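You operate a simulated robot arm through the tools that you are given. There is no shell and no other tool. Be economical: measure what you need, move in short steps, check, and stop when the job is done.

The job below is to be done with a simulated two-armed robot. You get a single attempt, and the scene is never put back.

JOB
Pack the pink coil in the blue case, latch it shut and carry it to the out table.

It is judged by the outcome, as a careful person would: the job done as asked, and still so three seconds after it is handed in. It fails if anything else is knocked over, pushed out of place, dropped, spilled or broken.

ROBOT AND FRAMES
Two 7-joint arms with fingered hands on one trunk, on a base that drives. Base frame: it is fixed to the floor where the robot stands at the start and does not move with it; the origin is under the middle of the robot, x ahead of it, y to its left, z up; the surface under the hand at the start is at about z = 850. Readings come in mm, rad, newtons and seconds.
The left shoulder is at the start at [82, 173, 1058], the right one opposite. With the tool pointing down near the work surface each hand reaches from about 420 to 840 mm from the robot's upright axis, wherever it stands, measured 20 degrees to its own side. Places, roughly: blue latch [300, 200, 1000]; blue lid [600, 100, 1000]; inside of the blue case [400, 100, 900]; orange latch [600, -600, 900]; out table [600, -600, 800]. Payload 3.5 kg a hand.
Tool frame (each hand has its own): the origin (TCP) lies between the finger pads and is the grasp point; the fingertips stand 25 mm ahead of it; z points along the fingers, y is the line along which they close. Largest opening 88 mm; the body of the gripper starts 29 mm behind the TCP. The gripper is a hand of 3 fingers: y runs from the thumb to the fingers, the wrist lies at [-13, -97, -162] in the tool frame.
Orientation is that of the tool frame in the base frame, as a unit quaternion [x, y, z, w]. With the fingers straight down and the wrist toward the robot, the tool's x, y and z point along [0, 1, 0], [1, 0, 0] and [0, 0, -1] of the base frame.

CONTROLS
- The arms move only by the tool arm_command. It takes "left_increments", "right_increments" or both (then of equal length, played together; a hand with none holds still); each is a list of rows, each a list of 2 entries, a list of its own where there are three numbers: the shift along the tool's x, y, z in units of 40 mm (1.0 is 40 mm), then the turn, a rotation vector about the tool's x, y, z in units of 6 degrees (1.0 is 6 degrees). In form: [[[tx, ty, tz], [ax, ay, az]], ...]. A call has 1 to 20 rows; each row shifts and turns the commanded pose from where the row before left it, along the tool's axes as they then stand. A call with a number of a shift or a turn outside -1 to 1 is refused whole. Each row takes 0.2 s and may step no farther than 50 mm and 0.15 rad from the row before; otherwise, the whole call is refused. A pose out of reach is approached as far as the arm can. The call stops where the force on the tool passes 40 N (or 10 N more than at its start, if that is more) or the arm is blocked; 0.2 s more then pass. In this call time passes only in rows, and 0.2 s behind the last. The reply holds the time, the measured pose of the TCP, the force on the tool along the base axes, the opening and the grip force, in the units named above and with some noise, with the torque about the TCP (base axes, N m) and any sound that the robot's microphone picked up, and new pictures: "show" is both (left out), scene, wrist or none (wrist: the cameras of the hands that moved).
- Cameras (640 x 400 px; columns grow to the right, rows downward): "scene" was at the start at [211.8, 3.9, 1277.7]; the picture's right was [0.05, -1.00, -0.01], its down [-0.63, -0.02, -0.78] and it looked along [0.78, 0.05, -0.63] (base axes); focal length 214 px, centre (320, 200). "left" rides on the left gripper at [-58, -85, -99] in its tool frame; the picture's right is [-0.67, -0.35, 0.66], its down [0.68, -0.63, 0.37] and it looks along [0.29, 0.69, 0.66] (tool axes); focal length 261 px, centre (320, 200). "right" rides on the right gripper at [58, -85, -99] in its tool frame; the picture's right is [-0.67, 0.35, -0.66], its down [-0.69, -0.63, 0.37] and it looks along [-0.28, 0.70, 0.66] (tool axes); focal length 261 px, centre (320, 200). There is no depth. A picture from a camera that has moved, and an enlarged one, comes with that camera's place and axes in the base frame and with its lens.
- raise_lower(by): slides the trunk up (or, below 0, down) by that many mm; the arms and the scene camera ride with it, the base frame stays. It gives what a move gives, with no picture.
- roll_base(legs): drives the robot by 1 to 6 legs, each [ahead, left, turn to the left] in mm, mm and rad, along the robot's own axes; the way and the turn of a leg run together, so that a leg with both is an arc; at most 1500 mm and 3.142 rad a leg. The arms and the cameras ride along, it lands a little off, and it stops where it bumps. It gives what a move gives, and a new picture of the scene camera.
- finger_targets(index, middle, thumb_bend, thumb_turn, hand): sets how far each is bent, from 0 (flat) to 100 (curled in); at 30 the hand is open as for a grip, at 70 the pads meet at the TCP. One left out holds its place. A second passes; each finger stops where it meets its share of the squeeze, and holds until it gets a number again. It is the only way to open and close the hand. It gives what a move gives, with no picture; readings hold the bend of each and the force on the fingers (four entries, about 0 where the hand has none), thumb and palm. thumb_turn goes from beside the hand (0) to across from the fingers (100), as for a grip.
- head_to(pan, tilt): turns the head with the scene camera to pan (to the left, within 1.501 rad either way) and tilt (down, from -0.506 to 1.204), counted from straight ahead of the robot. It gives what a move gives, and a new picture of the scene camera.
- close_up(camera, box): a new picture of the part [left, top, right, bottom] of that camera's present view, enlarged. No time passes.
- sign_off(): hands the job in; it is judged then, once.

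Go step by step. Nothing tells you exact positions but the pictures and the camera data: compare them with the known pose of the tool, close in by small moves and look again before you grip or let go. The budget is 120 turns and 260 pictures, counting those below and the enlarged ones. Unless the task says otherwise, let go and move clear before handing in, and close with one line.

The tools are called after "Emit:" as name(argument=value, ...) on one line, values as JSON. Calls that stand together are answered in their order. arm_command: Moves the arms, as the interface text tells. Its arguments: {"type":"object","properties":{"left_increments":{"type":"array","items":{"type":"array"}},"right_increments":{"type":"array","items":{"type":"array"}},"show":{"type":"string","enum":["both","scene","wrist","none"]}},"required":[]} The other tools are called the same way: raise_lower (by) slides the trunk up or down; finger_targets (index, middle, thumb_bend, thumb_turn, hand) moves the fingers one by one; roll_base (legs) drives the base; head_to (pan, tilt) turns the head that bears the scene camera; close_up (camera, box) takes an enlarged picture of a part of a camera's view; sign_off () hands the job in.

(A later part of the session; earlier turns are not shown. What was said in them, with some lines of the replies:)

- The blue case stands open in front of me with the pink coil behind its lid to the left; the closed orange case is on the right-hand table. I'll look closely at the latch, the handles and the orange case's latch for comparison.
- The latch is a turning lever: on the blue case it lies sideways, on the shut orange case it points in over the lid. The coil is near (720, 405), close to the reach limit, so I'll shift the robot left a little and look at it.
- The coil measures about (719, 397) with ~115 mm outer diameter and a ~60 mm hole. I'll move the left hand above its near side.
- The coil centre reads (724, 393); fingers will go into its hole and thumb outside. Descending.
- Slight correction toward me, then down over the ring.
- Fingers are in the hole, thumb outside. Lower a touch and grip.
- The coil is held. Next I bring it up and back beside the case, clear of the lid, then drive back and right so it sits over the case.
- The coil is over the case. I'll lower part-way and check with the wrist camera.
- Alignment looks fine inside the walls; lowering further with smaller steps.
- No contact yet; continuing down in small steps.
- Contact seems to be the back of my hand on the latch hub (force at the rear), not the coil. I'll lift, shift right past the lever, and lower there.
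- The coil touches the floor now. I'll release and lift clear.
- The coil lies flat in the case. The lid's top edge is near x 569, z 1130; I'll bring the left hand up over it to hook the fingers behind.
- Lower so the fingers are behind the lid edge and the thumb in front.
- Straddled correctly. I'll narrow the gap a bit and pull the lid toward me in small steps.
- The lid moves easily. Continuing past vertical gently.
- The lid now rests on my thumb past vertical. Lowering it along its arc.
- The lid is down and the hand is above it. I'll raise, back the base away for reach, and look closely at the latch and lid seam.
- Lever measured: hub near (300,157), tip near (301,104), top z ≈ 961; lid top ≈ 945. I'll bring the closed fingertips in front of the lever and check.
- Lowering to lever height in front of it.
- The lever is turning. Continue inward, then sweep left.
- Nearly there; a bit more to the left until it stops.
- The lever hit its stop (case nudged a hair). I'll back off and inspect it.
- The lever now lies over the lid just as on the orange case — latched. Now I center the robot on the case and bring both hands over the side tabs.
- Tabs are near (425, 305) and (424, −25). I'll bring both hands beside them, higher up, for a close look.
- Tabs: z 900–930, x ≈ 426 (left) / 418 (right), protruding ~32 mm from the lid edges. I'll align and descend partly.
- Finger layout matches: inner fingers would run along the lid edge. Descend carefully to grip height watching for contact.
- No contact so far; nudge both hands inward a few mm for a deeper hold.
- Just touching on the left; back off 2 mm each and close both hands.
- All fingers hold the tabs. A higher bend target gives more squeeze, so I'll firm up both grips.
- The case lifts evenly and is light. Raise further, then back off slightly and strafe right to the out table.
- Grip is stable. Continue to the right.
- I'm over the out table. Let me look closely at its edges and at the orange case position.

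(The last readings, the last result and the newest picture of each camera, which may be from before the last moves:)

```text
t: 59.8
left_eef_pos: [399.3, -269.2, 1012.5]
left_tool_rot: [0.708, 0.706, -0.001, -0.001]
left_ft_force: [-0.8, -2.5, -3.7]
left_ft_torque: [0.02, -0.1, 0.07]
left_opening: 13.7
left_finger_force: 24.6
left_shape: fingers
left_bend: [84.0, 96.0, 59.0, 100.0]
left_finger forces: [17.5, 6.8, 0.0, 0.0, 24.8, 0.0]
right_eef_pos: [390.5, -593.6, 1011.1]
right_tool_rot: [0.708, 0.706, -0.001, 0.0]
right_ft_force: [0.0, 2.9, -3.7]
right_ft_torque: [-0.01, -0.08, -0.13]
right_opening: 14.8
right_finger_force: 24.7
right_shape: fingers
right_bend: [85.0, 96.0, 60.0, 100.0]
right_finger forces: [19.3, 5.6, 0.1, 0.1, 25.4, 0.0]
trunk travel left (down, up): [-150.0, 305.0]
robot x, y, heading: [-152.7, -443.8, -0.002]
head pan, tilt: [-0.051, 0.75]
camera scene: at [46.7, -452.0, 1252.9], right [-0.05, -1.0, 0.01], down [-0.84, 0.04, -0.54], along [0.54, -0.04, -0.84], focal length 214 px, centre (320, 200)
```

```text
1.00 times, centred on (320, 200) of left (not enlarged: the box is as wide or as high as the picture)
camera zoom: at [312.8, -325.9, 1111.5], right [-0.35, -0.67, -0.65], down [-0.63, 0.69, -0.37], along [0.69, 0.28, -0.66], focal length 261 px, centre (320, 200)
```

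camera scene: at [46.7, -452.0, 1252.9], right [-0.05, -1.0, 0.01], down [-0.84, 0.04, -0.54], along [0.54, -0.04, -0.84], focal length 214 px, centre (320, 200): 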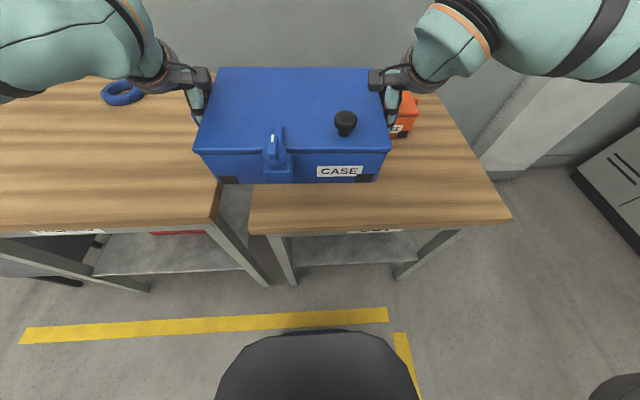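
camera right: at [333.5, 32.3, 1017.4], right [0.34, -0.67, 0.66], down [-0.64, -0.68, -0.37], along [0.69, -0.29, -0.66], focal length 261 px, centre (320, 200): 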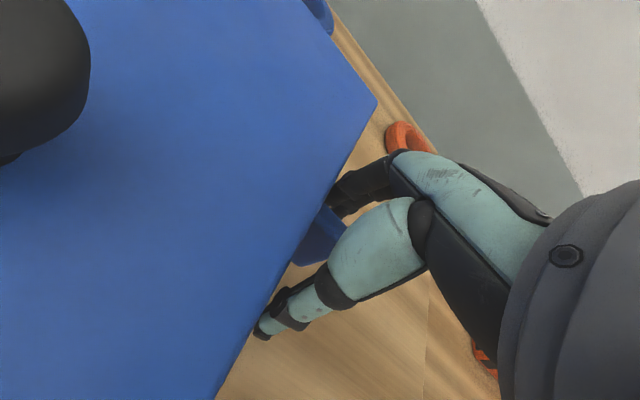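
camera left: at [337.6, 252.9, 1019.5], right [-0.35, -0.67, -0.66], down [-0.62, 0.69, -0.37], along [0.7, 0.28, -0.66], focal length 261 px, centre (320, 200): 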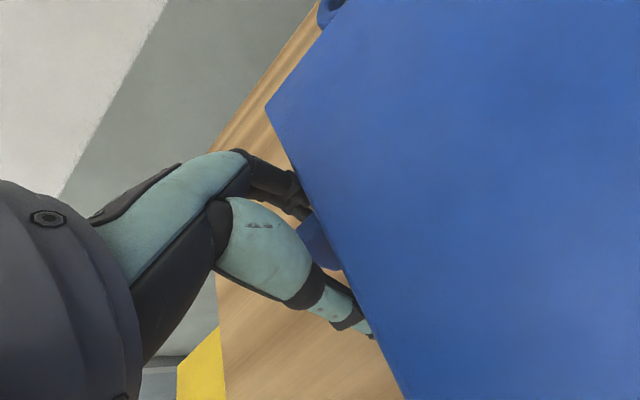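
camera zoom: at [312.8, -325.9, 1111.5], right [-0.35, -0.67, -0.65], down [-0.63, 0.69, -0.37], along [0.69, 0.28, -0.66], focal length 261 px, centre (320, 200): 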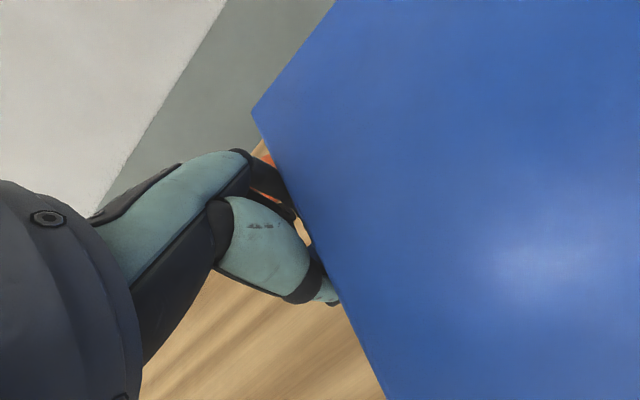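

Triangulating the table corners from several views puts the out table lower (z ≈ 765), spanning y −296…−970 with front edge at x ≈ 285, and the orange case's front at x ≈ 600. So I'll shift further right and a bit forward, then check again.

Emit:
roll_base(legs=[[0, -100, 0], [25, 0, 0]])

Emit:
head_to(pan=-0.3, tilt=0.75)

Emit:
raise_lower(by=-50)

Emit:
head_to(pan=0.1, tilt=0.7)

```text
t: 61.4
left_eef_pos: [419.7, -370.6, 1014.3]
left_tool_rot: [0.708, 0.706, 0.0, 0.001]
left_ft_force: [-0.4, -2.1, -3.1]
left_ft_torque: [0.0, -0.07, 0.06]
left_opening: 13.7
left_finger_force: 25.1
left_shape: fingers
left_bend: [84.0, 96.0, 59.0, 100.0]
left_finger forces: [17.4, 6.7, 0.0, 0.0, 24.9, 0.0]
right_eef_pos: [412.9, -696.5, 1014.0]
right_tool_rot: [0.708, 0.707, 0.001, 0.0]
right_ft_force: [0.5, 2.2, -3.4]
right_ft_torque: [-0.09, -0.1, -0.12]
right_opening: 14.6
right_finger_force: 25.1
right_shape: fingers
right_bend: [85.0, 96.0, 60.0, 100.0]
right_finger forces: [19.0, 5.8, 0.0, 0.0, 25.4, 0.0]
trunk travel left (down, up): [-150.0, 305.0]
robot x, y, heading: [-124.7, -549.5, -0.003]
head pan, tilt: [-0.051, 0.75]
camera scene: at [67.7, -553.7, 1253.7], right [-0.05, -1.0, 0.01], down [-0.84, 0.04, -0.55], along [0.55, -0.04, -0.84], focal length 214 px, centre (320, 200)
```

scene: 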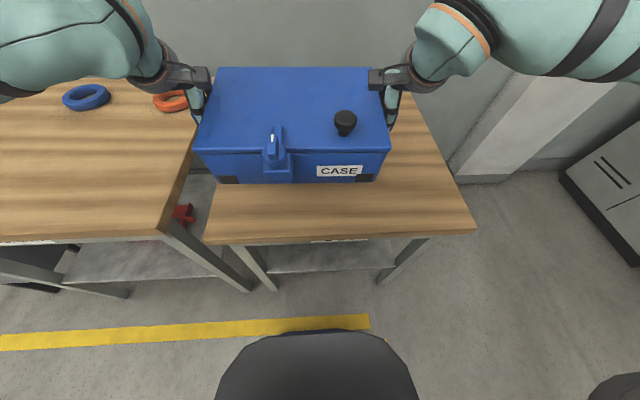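

```text
t: 62.1
left_eef_pos: [423.7, -371.6, 1011.9]
left_tool_rot: [0.708, 0.706, -0.001, 0.0]
left_ft_force: [0.2, -0.8, -4.0]
left_ft_torque: [0.0, -0.09, 0.08]
left_opening: 13.5
left_finger_force: 24.3
left_shape: fingers
left_bend: [84.0, 96.0, 59.0, 100.0]
left_finger forces: [17.6, 6.9, 0.0, 0.0, 24.8, 0.0]
right_eef_pos: [416.5, -696.9, 1009.5]
right_tool_rot: [0.707, 0.707, -0.001, -0.001]
right_ft_force: [-0.4, 1.8, -3.3]
right_ft_torque: [-0.05, -0.08, -0.1]
right_opening: 14.8
right_finger_force: 25.1
right_shape: fingers
right_bend: [85.0, 96.0, 60.0, 100.0]
right_finger forces: [19.2, 5.8, 0.0, 0.0, 25.3, 0.0]
trunk travel left (down, up): [-150.0, 305.0]
robot x, y, heading: [-122.9, -551.4, -0.004]
head pan, tilt: [-0.3, 0.75]
camera scene: at [68.0, -575.2, 1253.6], right [-0.29, -0.95, 0.07], down [-0.81, 0.2, -0.55], along [0.51, -0.22, -0.83], focal length 214 px, centre (320, 200)
```

scene: 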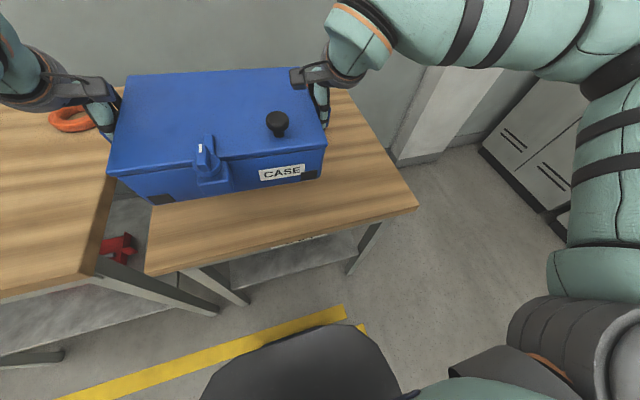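

```text
t: 63.0
left_eef_pos: [421.6, -371.6, 962.5]
left_tool_rot: [0.707, 0.707, 0.001, 0.0]
left_ft_force: [-0.5, -0.5, -2.9]
left_ft_torque: [0.01, -0.11, 0.02]
left_opening: 13.7
left_finger_force: 24.8
left_shape: fingers
left_bend: [84.0, 96.0, 59.0, 100.0]
left_finger forces: [17.5, 6.8, 0.0, 0.1, 24.7, 0.0]
right_eef_pos: [414.3, -696.7, 961.8]
right_tool_rot: [0.708, 0.706, 0.0, 0.0]
right_ft_force: [0.5, 0.5, -3.2]
right_ft_torque: [-0.05, -0.08, -0.08]
right_opening: 14.8
right_finger_force: 24.7
right_shape: fingers
right_bend: [85.0, 96.0, 60.0, 100.0]
right_finger forces: [19.1, 5.8, 0.0, 0.0, 25.4, 0.0]
trunk travel left (down, up): [-100.0, 355.0]
robot x, y, heading: [-121.6, -549.7, -0.001]
head pan, tilt: [-0.3, 0.75]
```

```text
t: 63.9
left_eef_pos: [424.3, -372.9, 961.9]
left_tool_rot: [0.707, 0.707, 0.0, -0.001]
left_ft_force: [-0.7, -0.1, -4.0]
left_ft_torque: [0.04, -0.05, 0.04]
left_opening: 13.8
left_finger_force: 25.0
left_shape: fingers
left_bend: [84.0, 96.0, 59.0, 100.0]
left_finger forces: [17.5, 6.8, 0.0, 0.0, 24.8, 0.0]
right_eef_pos: [415.7, -697.0, 959.7]
right_tool_rot: [0.707, 0.707, -0.001, -0.001]
right_ft_force: [-0.1, 0.9, -4.4]
right_ft_torque: [-0.06, -0.09, -0.1]
right_opening: 14.7
right_finger_force: 25.1
right_shape: fingers
right_bend: [85.0, 96.0, 60.0, 100.0]
right_finger forces: [19.2, 5.7, 0.1, 0.0, 25.4, 0.0]
trunk travel left (down, up): [-100.0, 355.0]
robot x, y, heading: [-126.5, -549.2, -0.007]
head pan, tilt: [0.099, 0.7]
camera scene: at [114.1, -542.4, 1184.5], right [0.09, -1.0, -0.03], down [-0.85, -0.06, -0.52], along [0.51, 0.07, -0.86], focal length 214 px, centre (320, 200)
```

scene: 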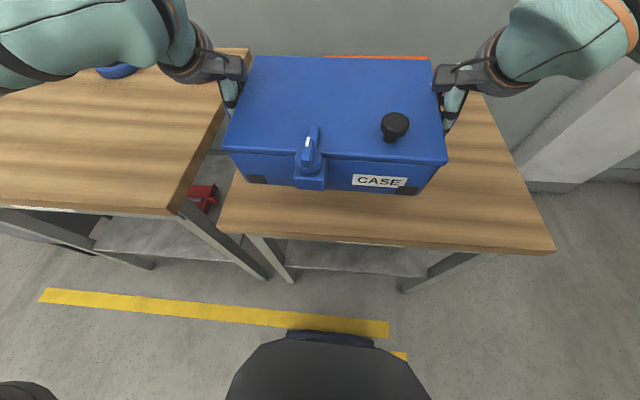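

The view confirms table z ≈ 765, and the case footprint is fully over it with clearance to the orange case. Lowering both hands together.

Emit:
arm_command(left_increments=[[[0, 0, 0.4], [0, 0, 0]], [[0, 0, 0.4], [0, 0, 0]], [[0, 0, 0.4], [0, 0, 0]], [[0, 0, 0.4], [0, 0, 0]], [[0, 0, 0.4], [0, 0, 0]]], right_increments=[[[0, 0, 0.4], [0, 0, 0]], [[0, 0, 0.4], [0, 0, 0]], [[0, 0, 0.4], [0, 0, 0]], [[0, 0, 0.4], [0, 0, 0]], [[0, 0, 0.4], [0, 0, 0]]], show="both")

```text
t: 65.1
left_eef_pos: [422.9, -370.7, 881.3]
left_tool_rot: [0.707, 0.707, -0.001, -0.001]
left_ft_force: [-0.4, -1.8, -3.7]
left_ft_torque: [-0.01, -0.07, 0.09]
left_opening: 13.9
left_finger_force: 24.3
left_shape: fingers
left_bend: [84.0, 96.0, 59.0, 100.0]
left_finger forces: [17.7, 6.1, 0.1, 0.1, 24.2, 0.0]
right_eef_pos: [415.6, -697.7, 879.5]
right_tool_rot: [0.708, 0.706, -0.001, -0.001]
right_ft_force: [0.5, 3.2, -4.4]
right_ft_torque: [-0.09, -0.07, -0.1]
right_opening: 14.6
right_finger_force: 26.1
right_shape: fingers
right_bend: [85.0, 96.0, 60.0, 100.0]
right_finger forces: [19.4, 5.9, 0.0, 0.0, 25.3, 0.1]
trunk travel left (down, up): [-100.0, 355.0]
robot x, y, heading: [-127.5, -548.9, -0.001]
head pan, tilt: [0.099, 0.7]
camera scene: at [114.5, -542.3, 1184.4], right [0.09, -1.0, -0.03], down [-0.86, -0.06, -0.51], along [0.51, 0.07, -0.86], focal length 214 px, centre (320, 200)
camera right: at [330.4, -639.5, 980.7], right [0.35, -0.67, 0.65], down [-0.63, -0.68, -0.36], along [0.69, -0.29, -0.66], focal length 261 px, centre (320, 200)
camera left: at [336.7, -428.0, 979.7], right [-0.35, -0.67, -0.66], down [-0.63, 0.69, -0.36], along [0.69, 0.28, -0.66], focal length 261 px, centre (320, 200)
```

scene: 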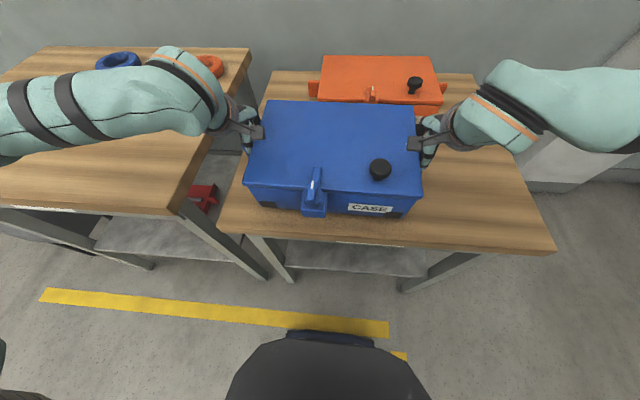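
right: 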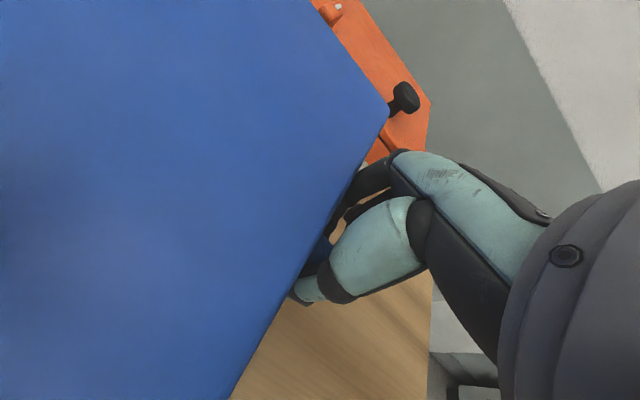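
left: 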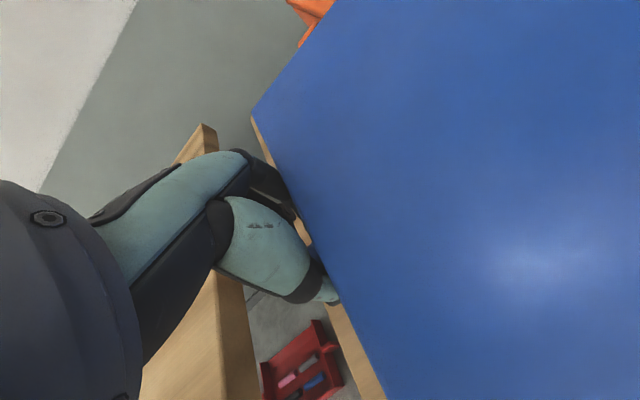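

Plenty of clearance. Continue down, slower near the surface.

Emit:
arm_command(left_increments=[[[0, 0, 0.3], [0, 0, 0]], [[0, 0, 0.3], [0, 0, 0]], [[0, 0, 0.2], [0, 0, 0]]], right_increments=[[[0, 0, 0.3], [0, 0, 0]], [[0, 0, 0.3], [0, 0, 0]], [[0, 0, 0.2], [0, 0, 0]]], show="none")

Emit:
arm_command(left_increments=[[[0, 0, 0.12], [0, 0, 0]], [[0, 0, 0.12], [0, 0, 0]]], right_increments=[[[0, 0, 0.12], [0, 0, 0]], [[0, 0, 0.12], [0, 0, 0]]], show="scene")

```text
t: 65.9
left_eef_pos: [422.6, -371.7, 849.9]
left_tool_rot: [0.708, 0.707, 0.001, 0.001]
left_ft_force: [2.2, 6.6, 1.9]
left_ft_torque: [0.04, 0.33, -0.04]
left_opening: 13.7
left_finger_force: 24.0
left_shape: fingers
left_bend: [84.0, 96.0, 59.0, 100.0]
left_finger forces: [14.3, 10.3, 0.0, 0.1, 22.6, 0.0]
right_eef_pos: [414.8, -697.1, 849.0]
right_tool_rot: [0.708, 0.706, -0.001, 0.0]
right_ft_force: [1.3, -5.2, -2.3]
right_ft_torque: [-0.03, 0.19, 0.0]
right_opening: 15.0
right_finger_force: 23.7
right_shape: fingers
right_bend: [85.0, 96.0, 60.0, 100.0]
right_finger forces: [15.8, 8.6, 0.0, 0.0, 23.9, 0.0]
trunk travel left (down, up): [-100.0, 355.0]
robot x, y, heading: [-123.4, -549.8, -0.003]
head pan, tilt: [0.099, 0.7]
```

```text
t: 66.5
left_eef_pos: [421.4, -371.1, 844.9]
left_tool_rot: [0.708, 0.707, 0.003, 0.004]
left_ft_force: [8.6, 5.3, 20.9]
left_ft_torque: [-0.04, 0.83, -0.05]
left_opening: 14.6
left_finger_force: 28.6
left_shape: fingers
left_bend: [84.0, 97.0, 58.0, 100.0]
left_finger forces: [19.0, 14.3, 0.1, 0.1, 23.8, 0.0]
right_eef_pos: [414.0, -696.1, 843.1]
right_tool_rot: [0.708, 0.706, 0.002, 0.002]
right_ft_force: [6.8, -6.6, 19.4]
right_ft_torque: [0.03, 0.87, 0.0]
right_opening: 16.5
right_finger_force: 28.4
right_shape: fingers
right_bend: [85.0, 97.0, 58.0, 100.0]
right_finger forces: [20.7, 11.9, 0.1, 0.0, 24.4, 0.1]
trunk travel left (down, up): [-100.0, 355.0]
robot x, y, heading: [-121.4, -547.8, -0.01]
head pan, tilt: [0.099, 0.7]
camera scene: at [110.6, -542.6, 1186.5], right [0.09, -1.0, -0.03], down [-0.85, -0.06, -0.52], along [0.51, 0.07, -0.85], focal length 214 px, centre (320, 200)
```

scene: 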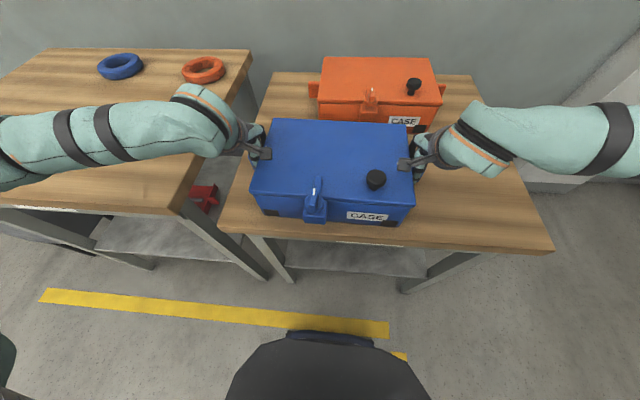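

Contact with the out table at both sides. Relieve the pressing and open the hands.

Emit:
arm_command(left_increments=[[[0, 0, -0.12], [0, 0, 0]]], right_increments=[[[0, 0, -0.12], [0, 0, 0]]], show="none")

Emit:
finger_targets(hand="left", index=38, middle=38, thumb_bend=36)

Emit:
finger_targets(hand="right", index=38, middle=38, thumb_bend=36)

Emit:
arm_command(left_increments=[[[0.15, 0, -0.3], [0, 0, 0]], [[0.3, 0, -0.8], [0, 0, 0]], [[0.3, 0, -0.9], [0, 0, 0]], [[0.3, 0, -0.9], [0, 0, 0]], [[0.3, 0, -0.9], [0, 0, 0]]], right_increments=[[[-0.15, 0, -0.3], [0, 0, 0]], [[-0.3, 0, -0.8], [0, 0, 0]], [[-0.3, 0, -0.9], [0, 0, 0]], [[-0.3, 0, -0.9], [0, 0, 0]], [[-0.3, 0, -0.9], [0, 0, 0]]], show="scene")

Emit:
close_up(camera="scene", box=[220, 50, 460, 250])

```text
t: 66.9
left_eef_pos: [422.5, -371.3, 845.1]
left_tool_rot: [0.708, 0.706, -0.001, 0.0]
left_ft_force: [2.2, 7.4, 6.7]
left_ft_torque: [0.0, 0.57, -0.1]
left_opening: 14.7
left_finger_force: 24.3
left_shape: fingers
left_bend: [84.0, 96.0, 58.0, 100.0]
left_finger forces: [13.5, 11.7, 0.0, 0.0, 22.9, 0.0]
right_eef_pos: [413.9, -696.7, 843.3]
right_tool_rot: [0.708, 0.706, 0.0, 0.0]
right_ft_force: [6.0, -6.4, 9.5]
right_ft_torque: [0.01, 0.62, -0.01]
right_opening: 16.4
right_finger_force: 25.8
right_shape: fingers
right_bend: [85.0, 96.0, 58.0, 100.0]
right_finger forces: [18.6, 10.4, 0.1, 0.1, 23.3, 0.0]
trunk travel left (down, up): [-100.0, 355.0]
robot x, y, heading: [-130.7, -548.5, -0.004]
head pan, tilt: [0.099, 0.7]
```

```text
t: 67.9
left_eef_pos: [422.9, -371.3, 845.1]
left_tool_rot: [0.708, 0.707, 0.0, 0.0]
left_ft_force: [-0.6, -0.5, 0.4]
left_ft_torque: [0.0, -0.01, 0.0]
left_opening: 69.6
left_finger_force: 0.0
left_shape: fingers
left_bend: [38.0, 38.0, 36.0, 98.0]
left_finger forces: [0.1, 0.0, 0.0, 0.0, 0.1, 0.1]
right_eef_pos: [414.4, -696.7, 843.4]
right_tool_rot: [0.708, 0.707, 0.0, -0.001]
right_ft_force: [-3.1, -0.3, 2.8]
right_ft_torque: [-0.02, 0.52, 0.0]
right_opening: 16.1
right_finger_force: 22.6
right_shape: fingers
right_bend: [85.0, 96.0, 58.0, 100.0]
right_finger forces: [13.3, 8.3, 0.0, 0.1, 24.7, 0.0]
trunk travel left (down, up): [-100.0, 355.0]
robot x, y, heading: [-128.2, -548.5, -0.003]
head pan, tilt: [0.099, 0.7]
```

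```text
t: 68.9
left_eef_pos: [422.7, -371.6, 846.2]
left_tool_rot: [0.708, 0.706, 0.001, 0.0]
left_ft_force: [0.3, -0.1, 0.3]
left_ft_torque: [0.01, -0.01, 0.02]
left_opening: 69.8
left_finger_force: 0.1
left_shape: fingers
left_bend: [38.0, 38.0, 36.0, 98.0]
left_finger forces: [0.0, 0.0, 0.0, 0.0, 0.0, 0.0]
right_eef_pos: [414.8, -696.6, 843.0]
right_tool_rot: [0.708, 0.707, 0.0, 0.0]
right_ft_force: [-0.5, 0.5, 0.2]
right_ft_torque: [0.0, 0.03, 0.01]
right_opening: 69.4
right_finger_force: 0.1
right_shape: fingers
right_bend: [38.0, 38.0, 36.0, 98.0]
right_finger forces: [0.1, 0.0, 0.1, 0.1, 0.0, 0.0]
trunk travel left (down, up): [-100.0, 355.0]
robot x, y, heading: [-123.0, -546.6, -0.008]
head pan, tilt: [0.099, 0.7]
```

```text
t: 70.1
left_eef_pos: [421.4, -319.0, 997.1]
left_tool_rot: [0.709, 0.706, 0.0, 0.001]
left_ft_force: [0.0, -0.5, -0.5]
left_ft_torque: [0.0, 0.01, 0.0]
left_opening: 69.5
left_finger_force: 0.0
left_shape: fingers
left_bend: [38.0, 38.0, 36.0, 98.0]
left_finger forces: [0.0, 0.1, 0.0, 0.0, 0.1, 0.0]
right_eef_pos: [413.3, -750.5, 996.3]
right_tool_rot: [0.708, 0.707, 0.0, 0.0]
right_ft_force: [0.1, -0.9, -0.3]
right_ft_torque: [0.0, -0.01, 0.03]
right_opening: 69.6
right_finger_force: 0.0
right_shape: fingers
right_bend: [38.0, 38.0, 36.0, 98.0]
right_finger forces: [0.0, 0.1, 0.0, 0.0, 0.0, 0.0]
trunk travel left (down, up): [-100.0, 355.0]
robot x, y, heading: [-128.9, -548.3, -0.007]
head pan, tilt: [0.099, 0.7]
camera scene: at [111.9, -542.5, 1185.2], right [0.09, -1.0, -0.03], down [-0.85, -0.06, -0.52], along [0.51, 0.07, -0.86], focal length 214 px, centre (320, 200)
```

scene: 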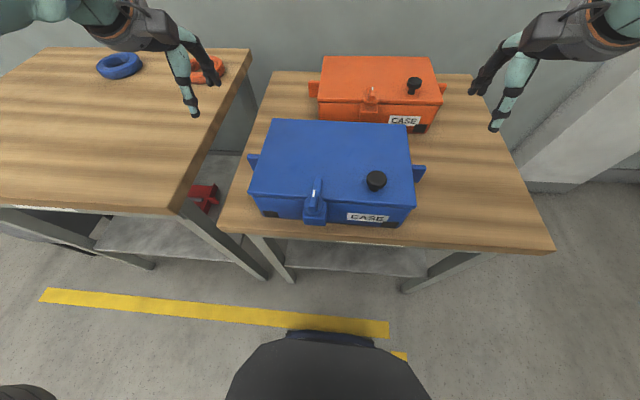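

```text
2.00 times, centred on (340, 150) of scene
camera zoom: at [111.9, -542.5, 1185.2], right [0.09, -1.0, -0.03], down [-0.85, -0.06, -0.52], along [0.51, 0.07, -0.86], focal length 429 px, centre (280, 300)
```

zoom: 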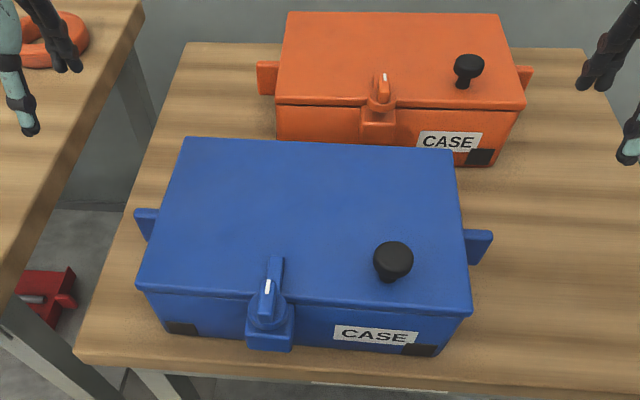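

The blue case stands latched and flat on the out table, with the orange case untouched and both hands clear. I'm handing in.

Emit:
sign_off()

```text
The job is handed in.
```

The pink coil is packed in the blue case, the case is latched shut, and it now stands on the out table with both hands clear.
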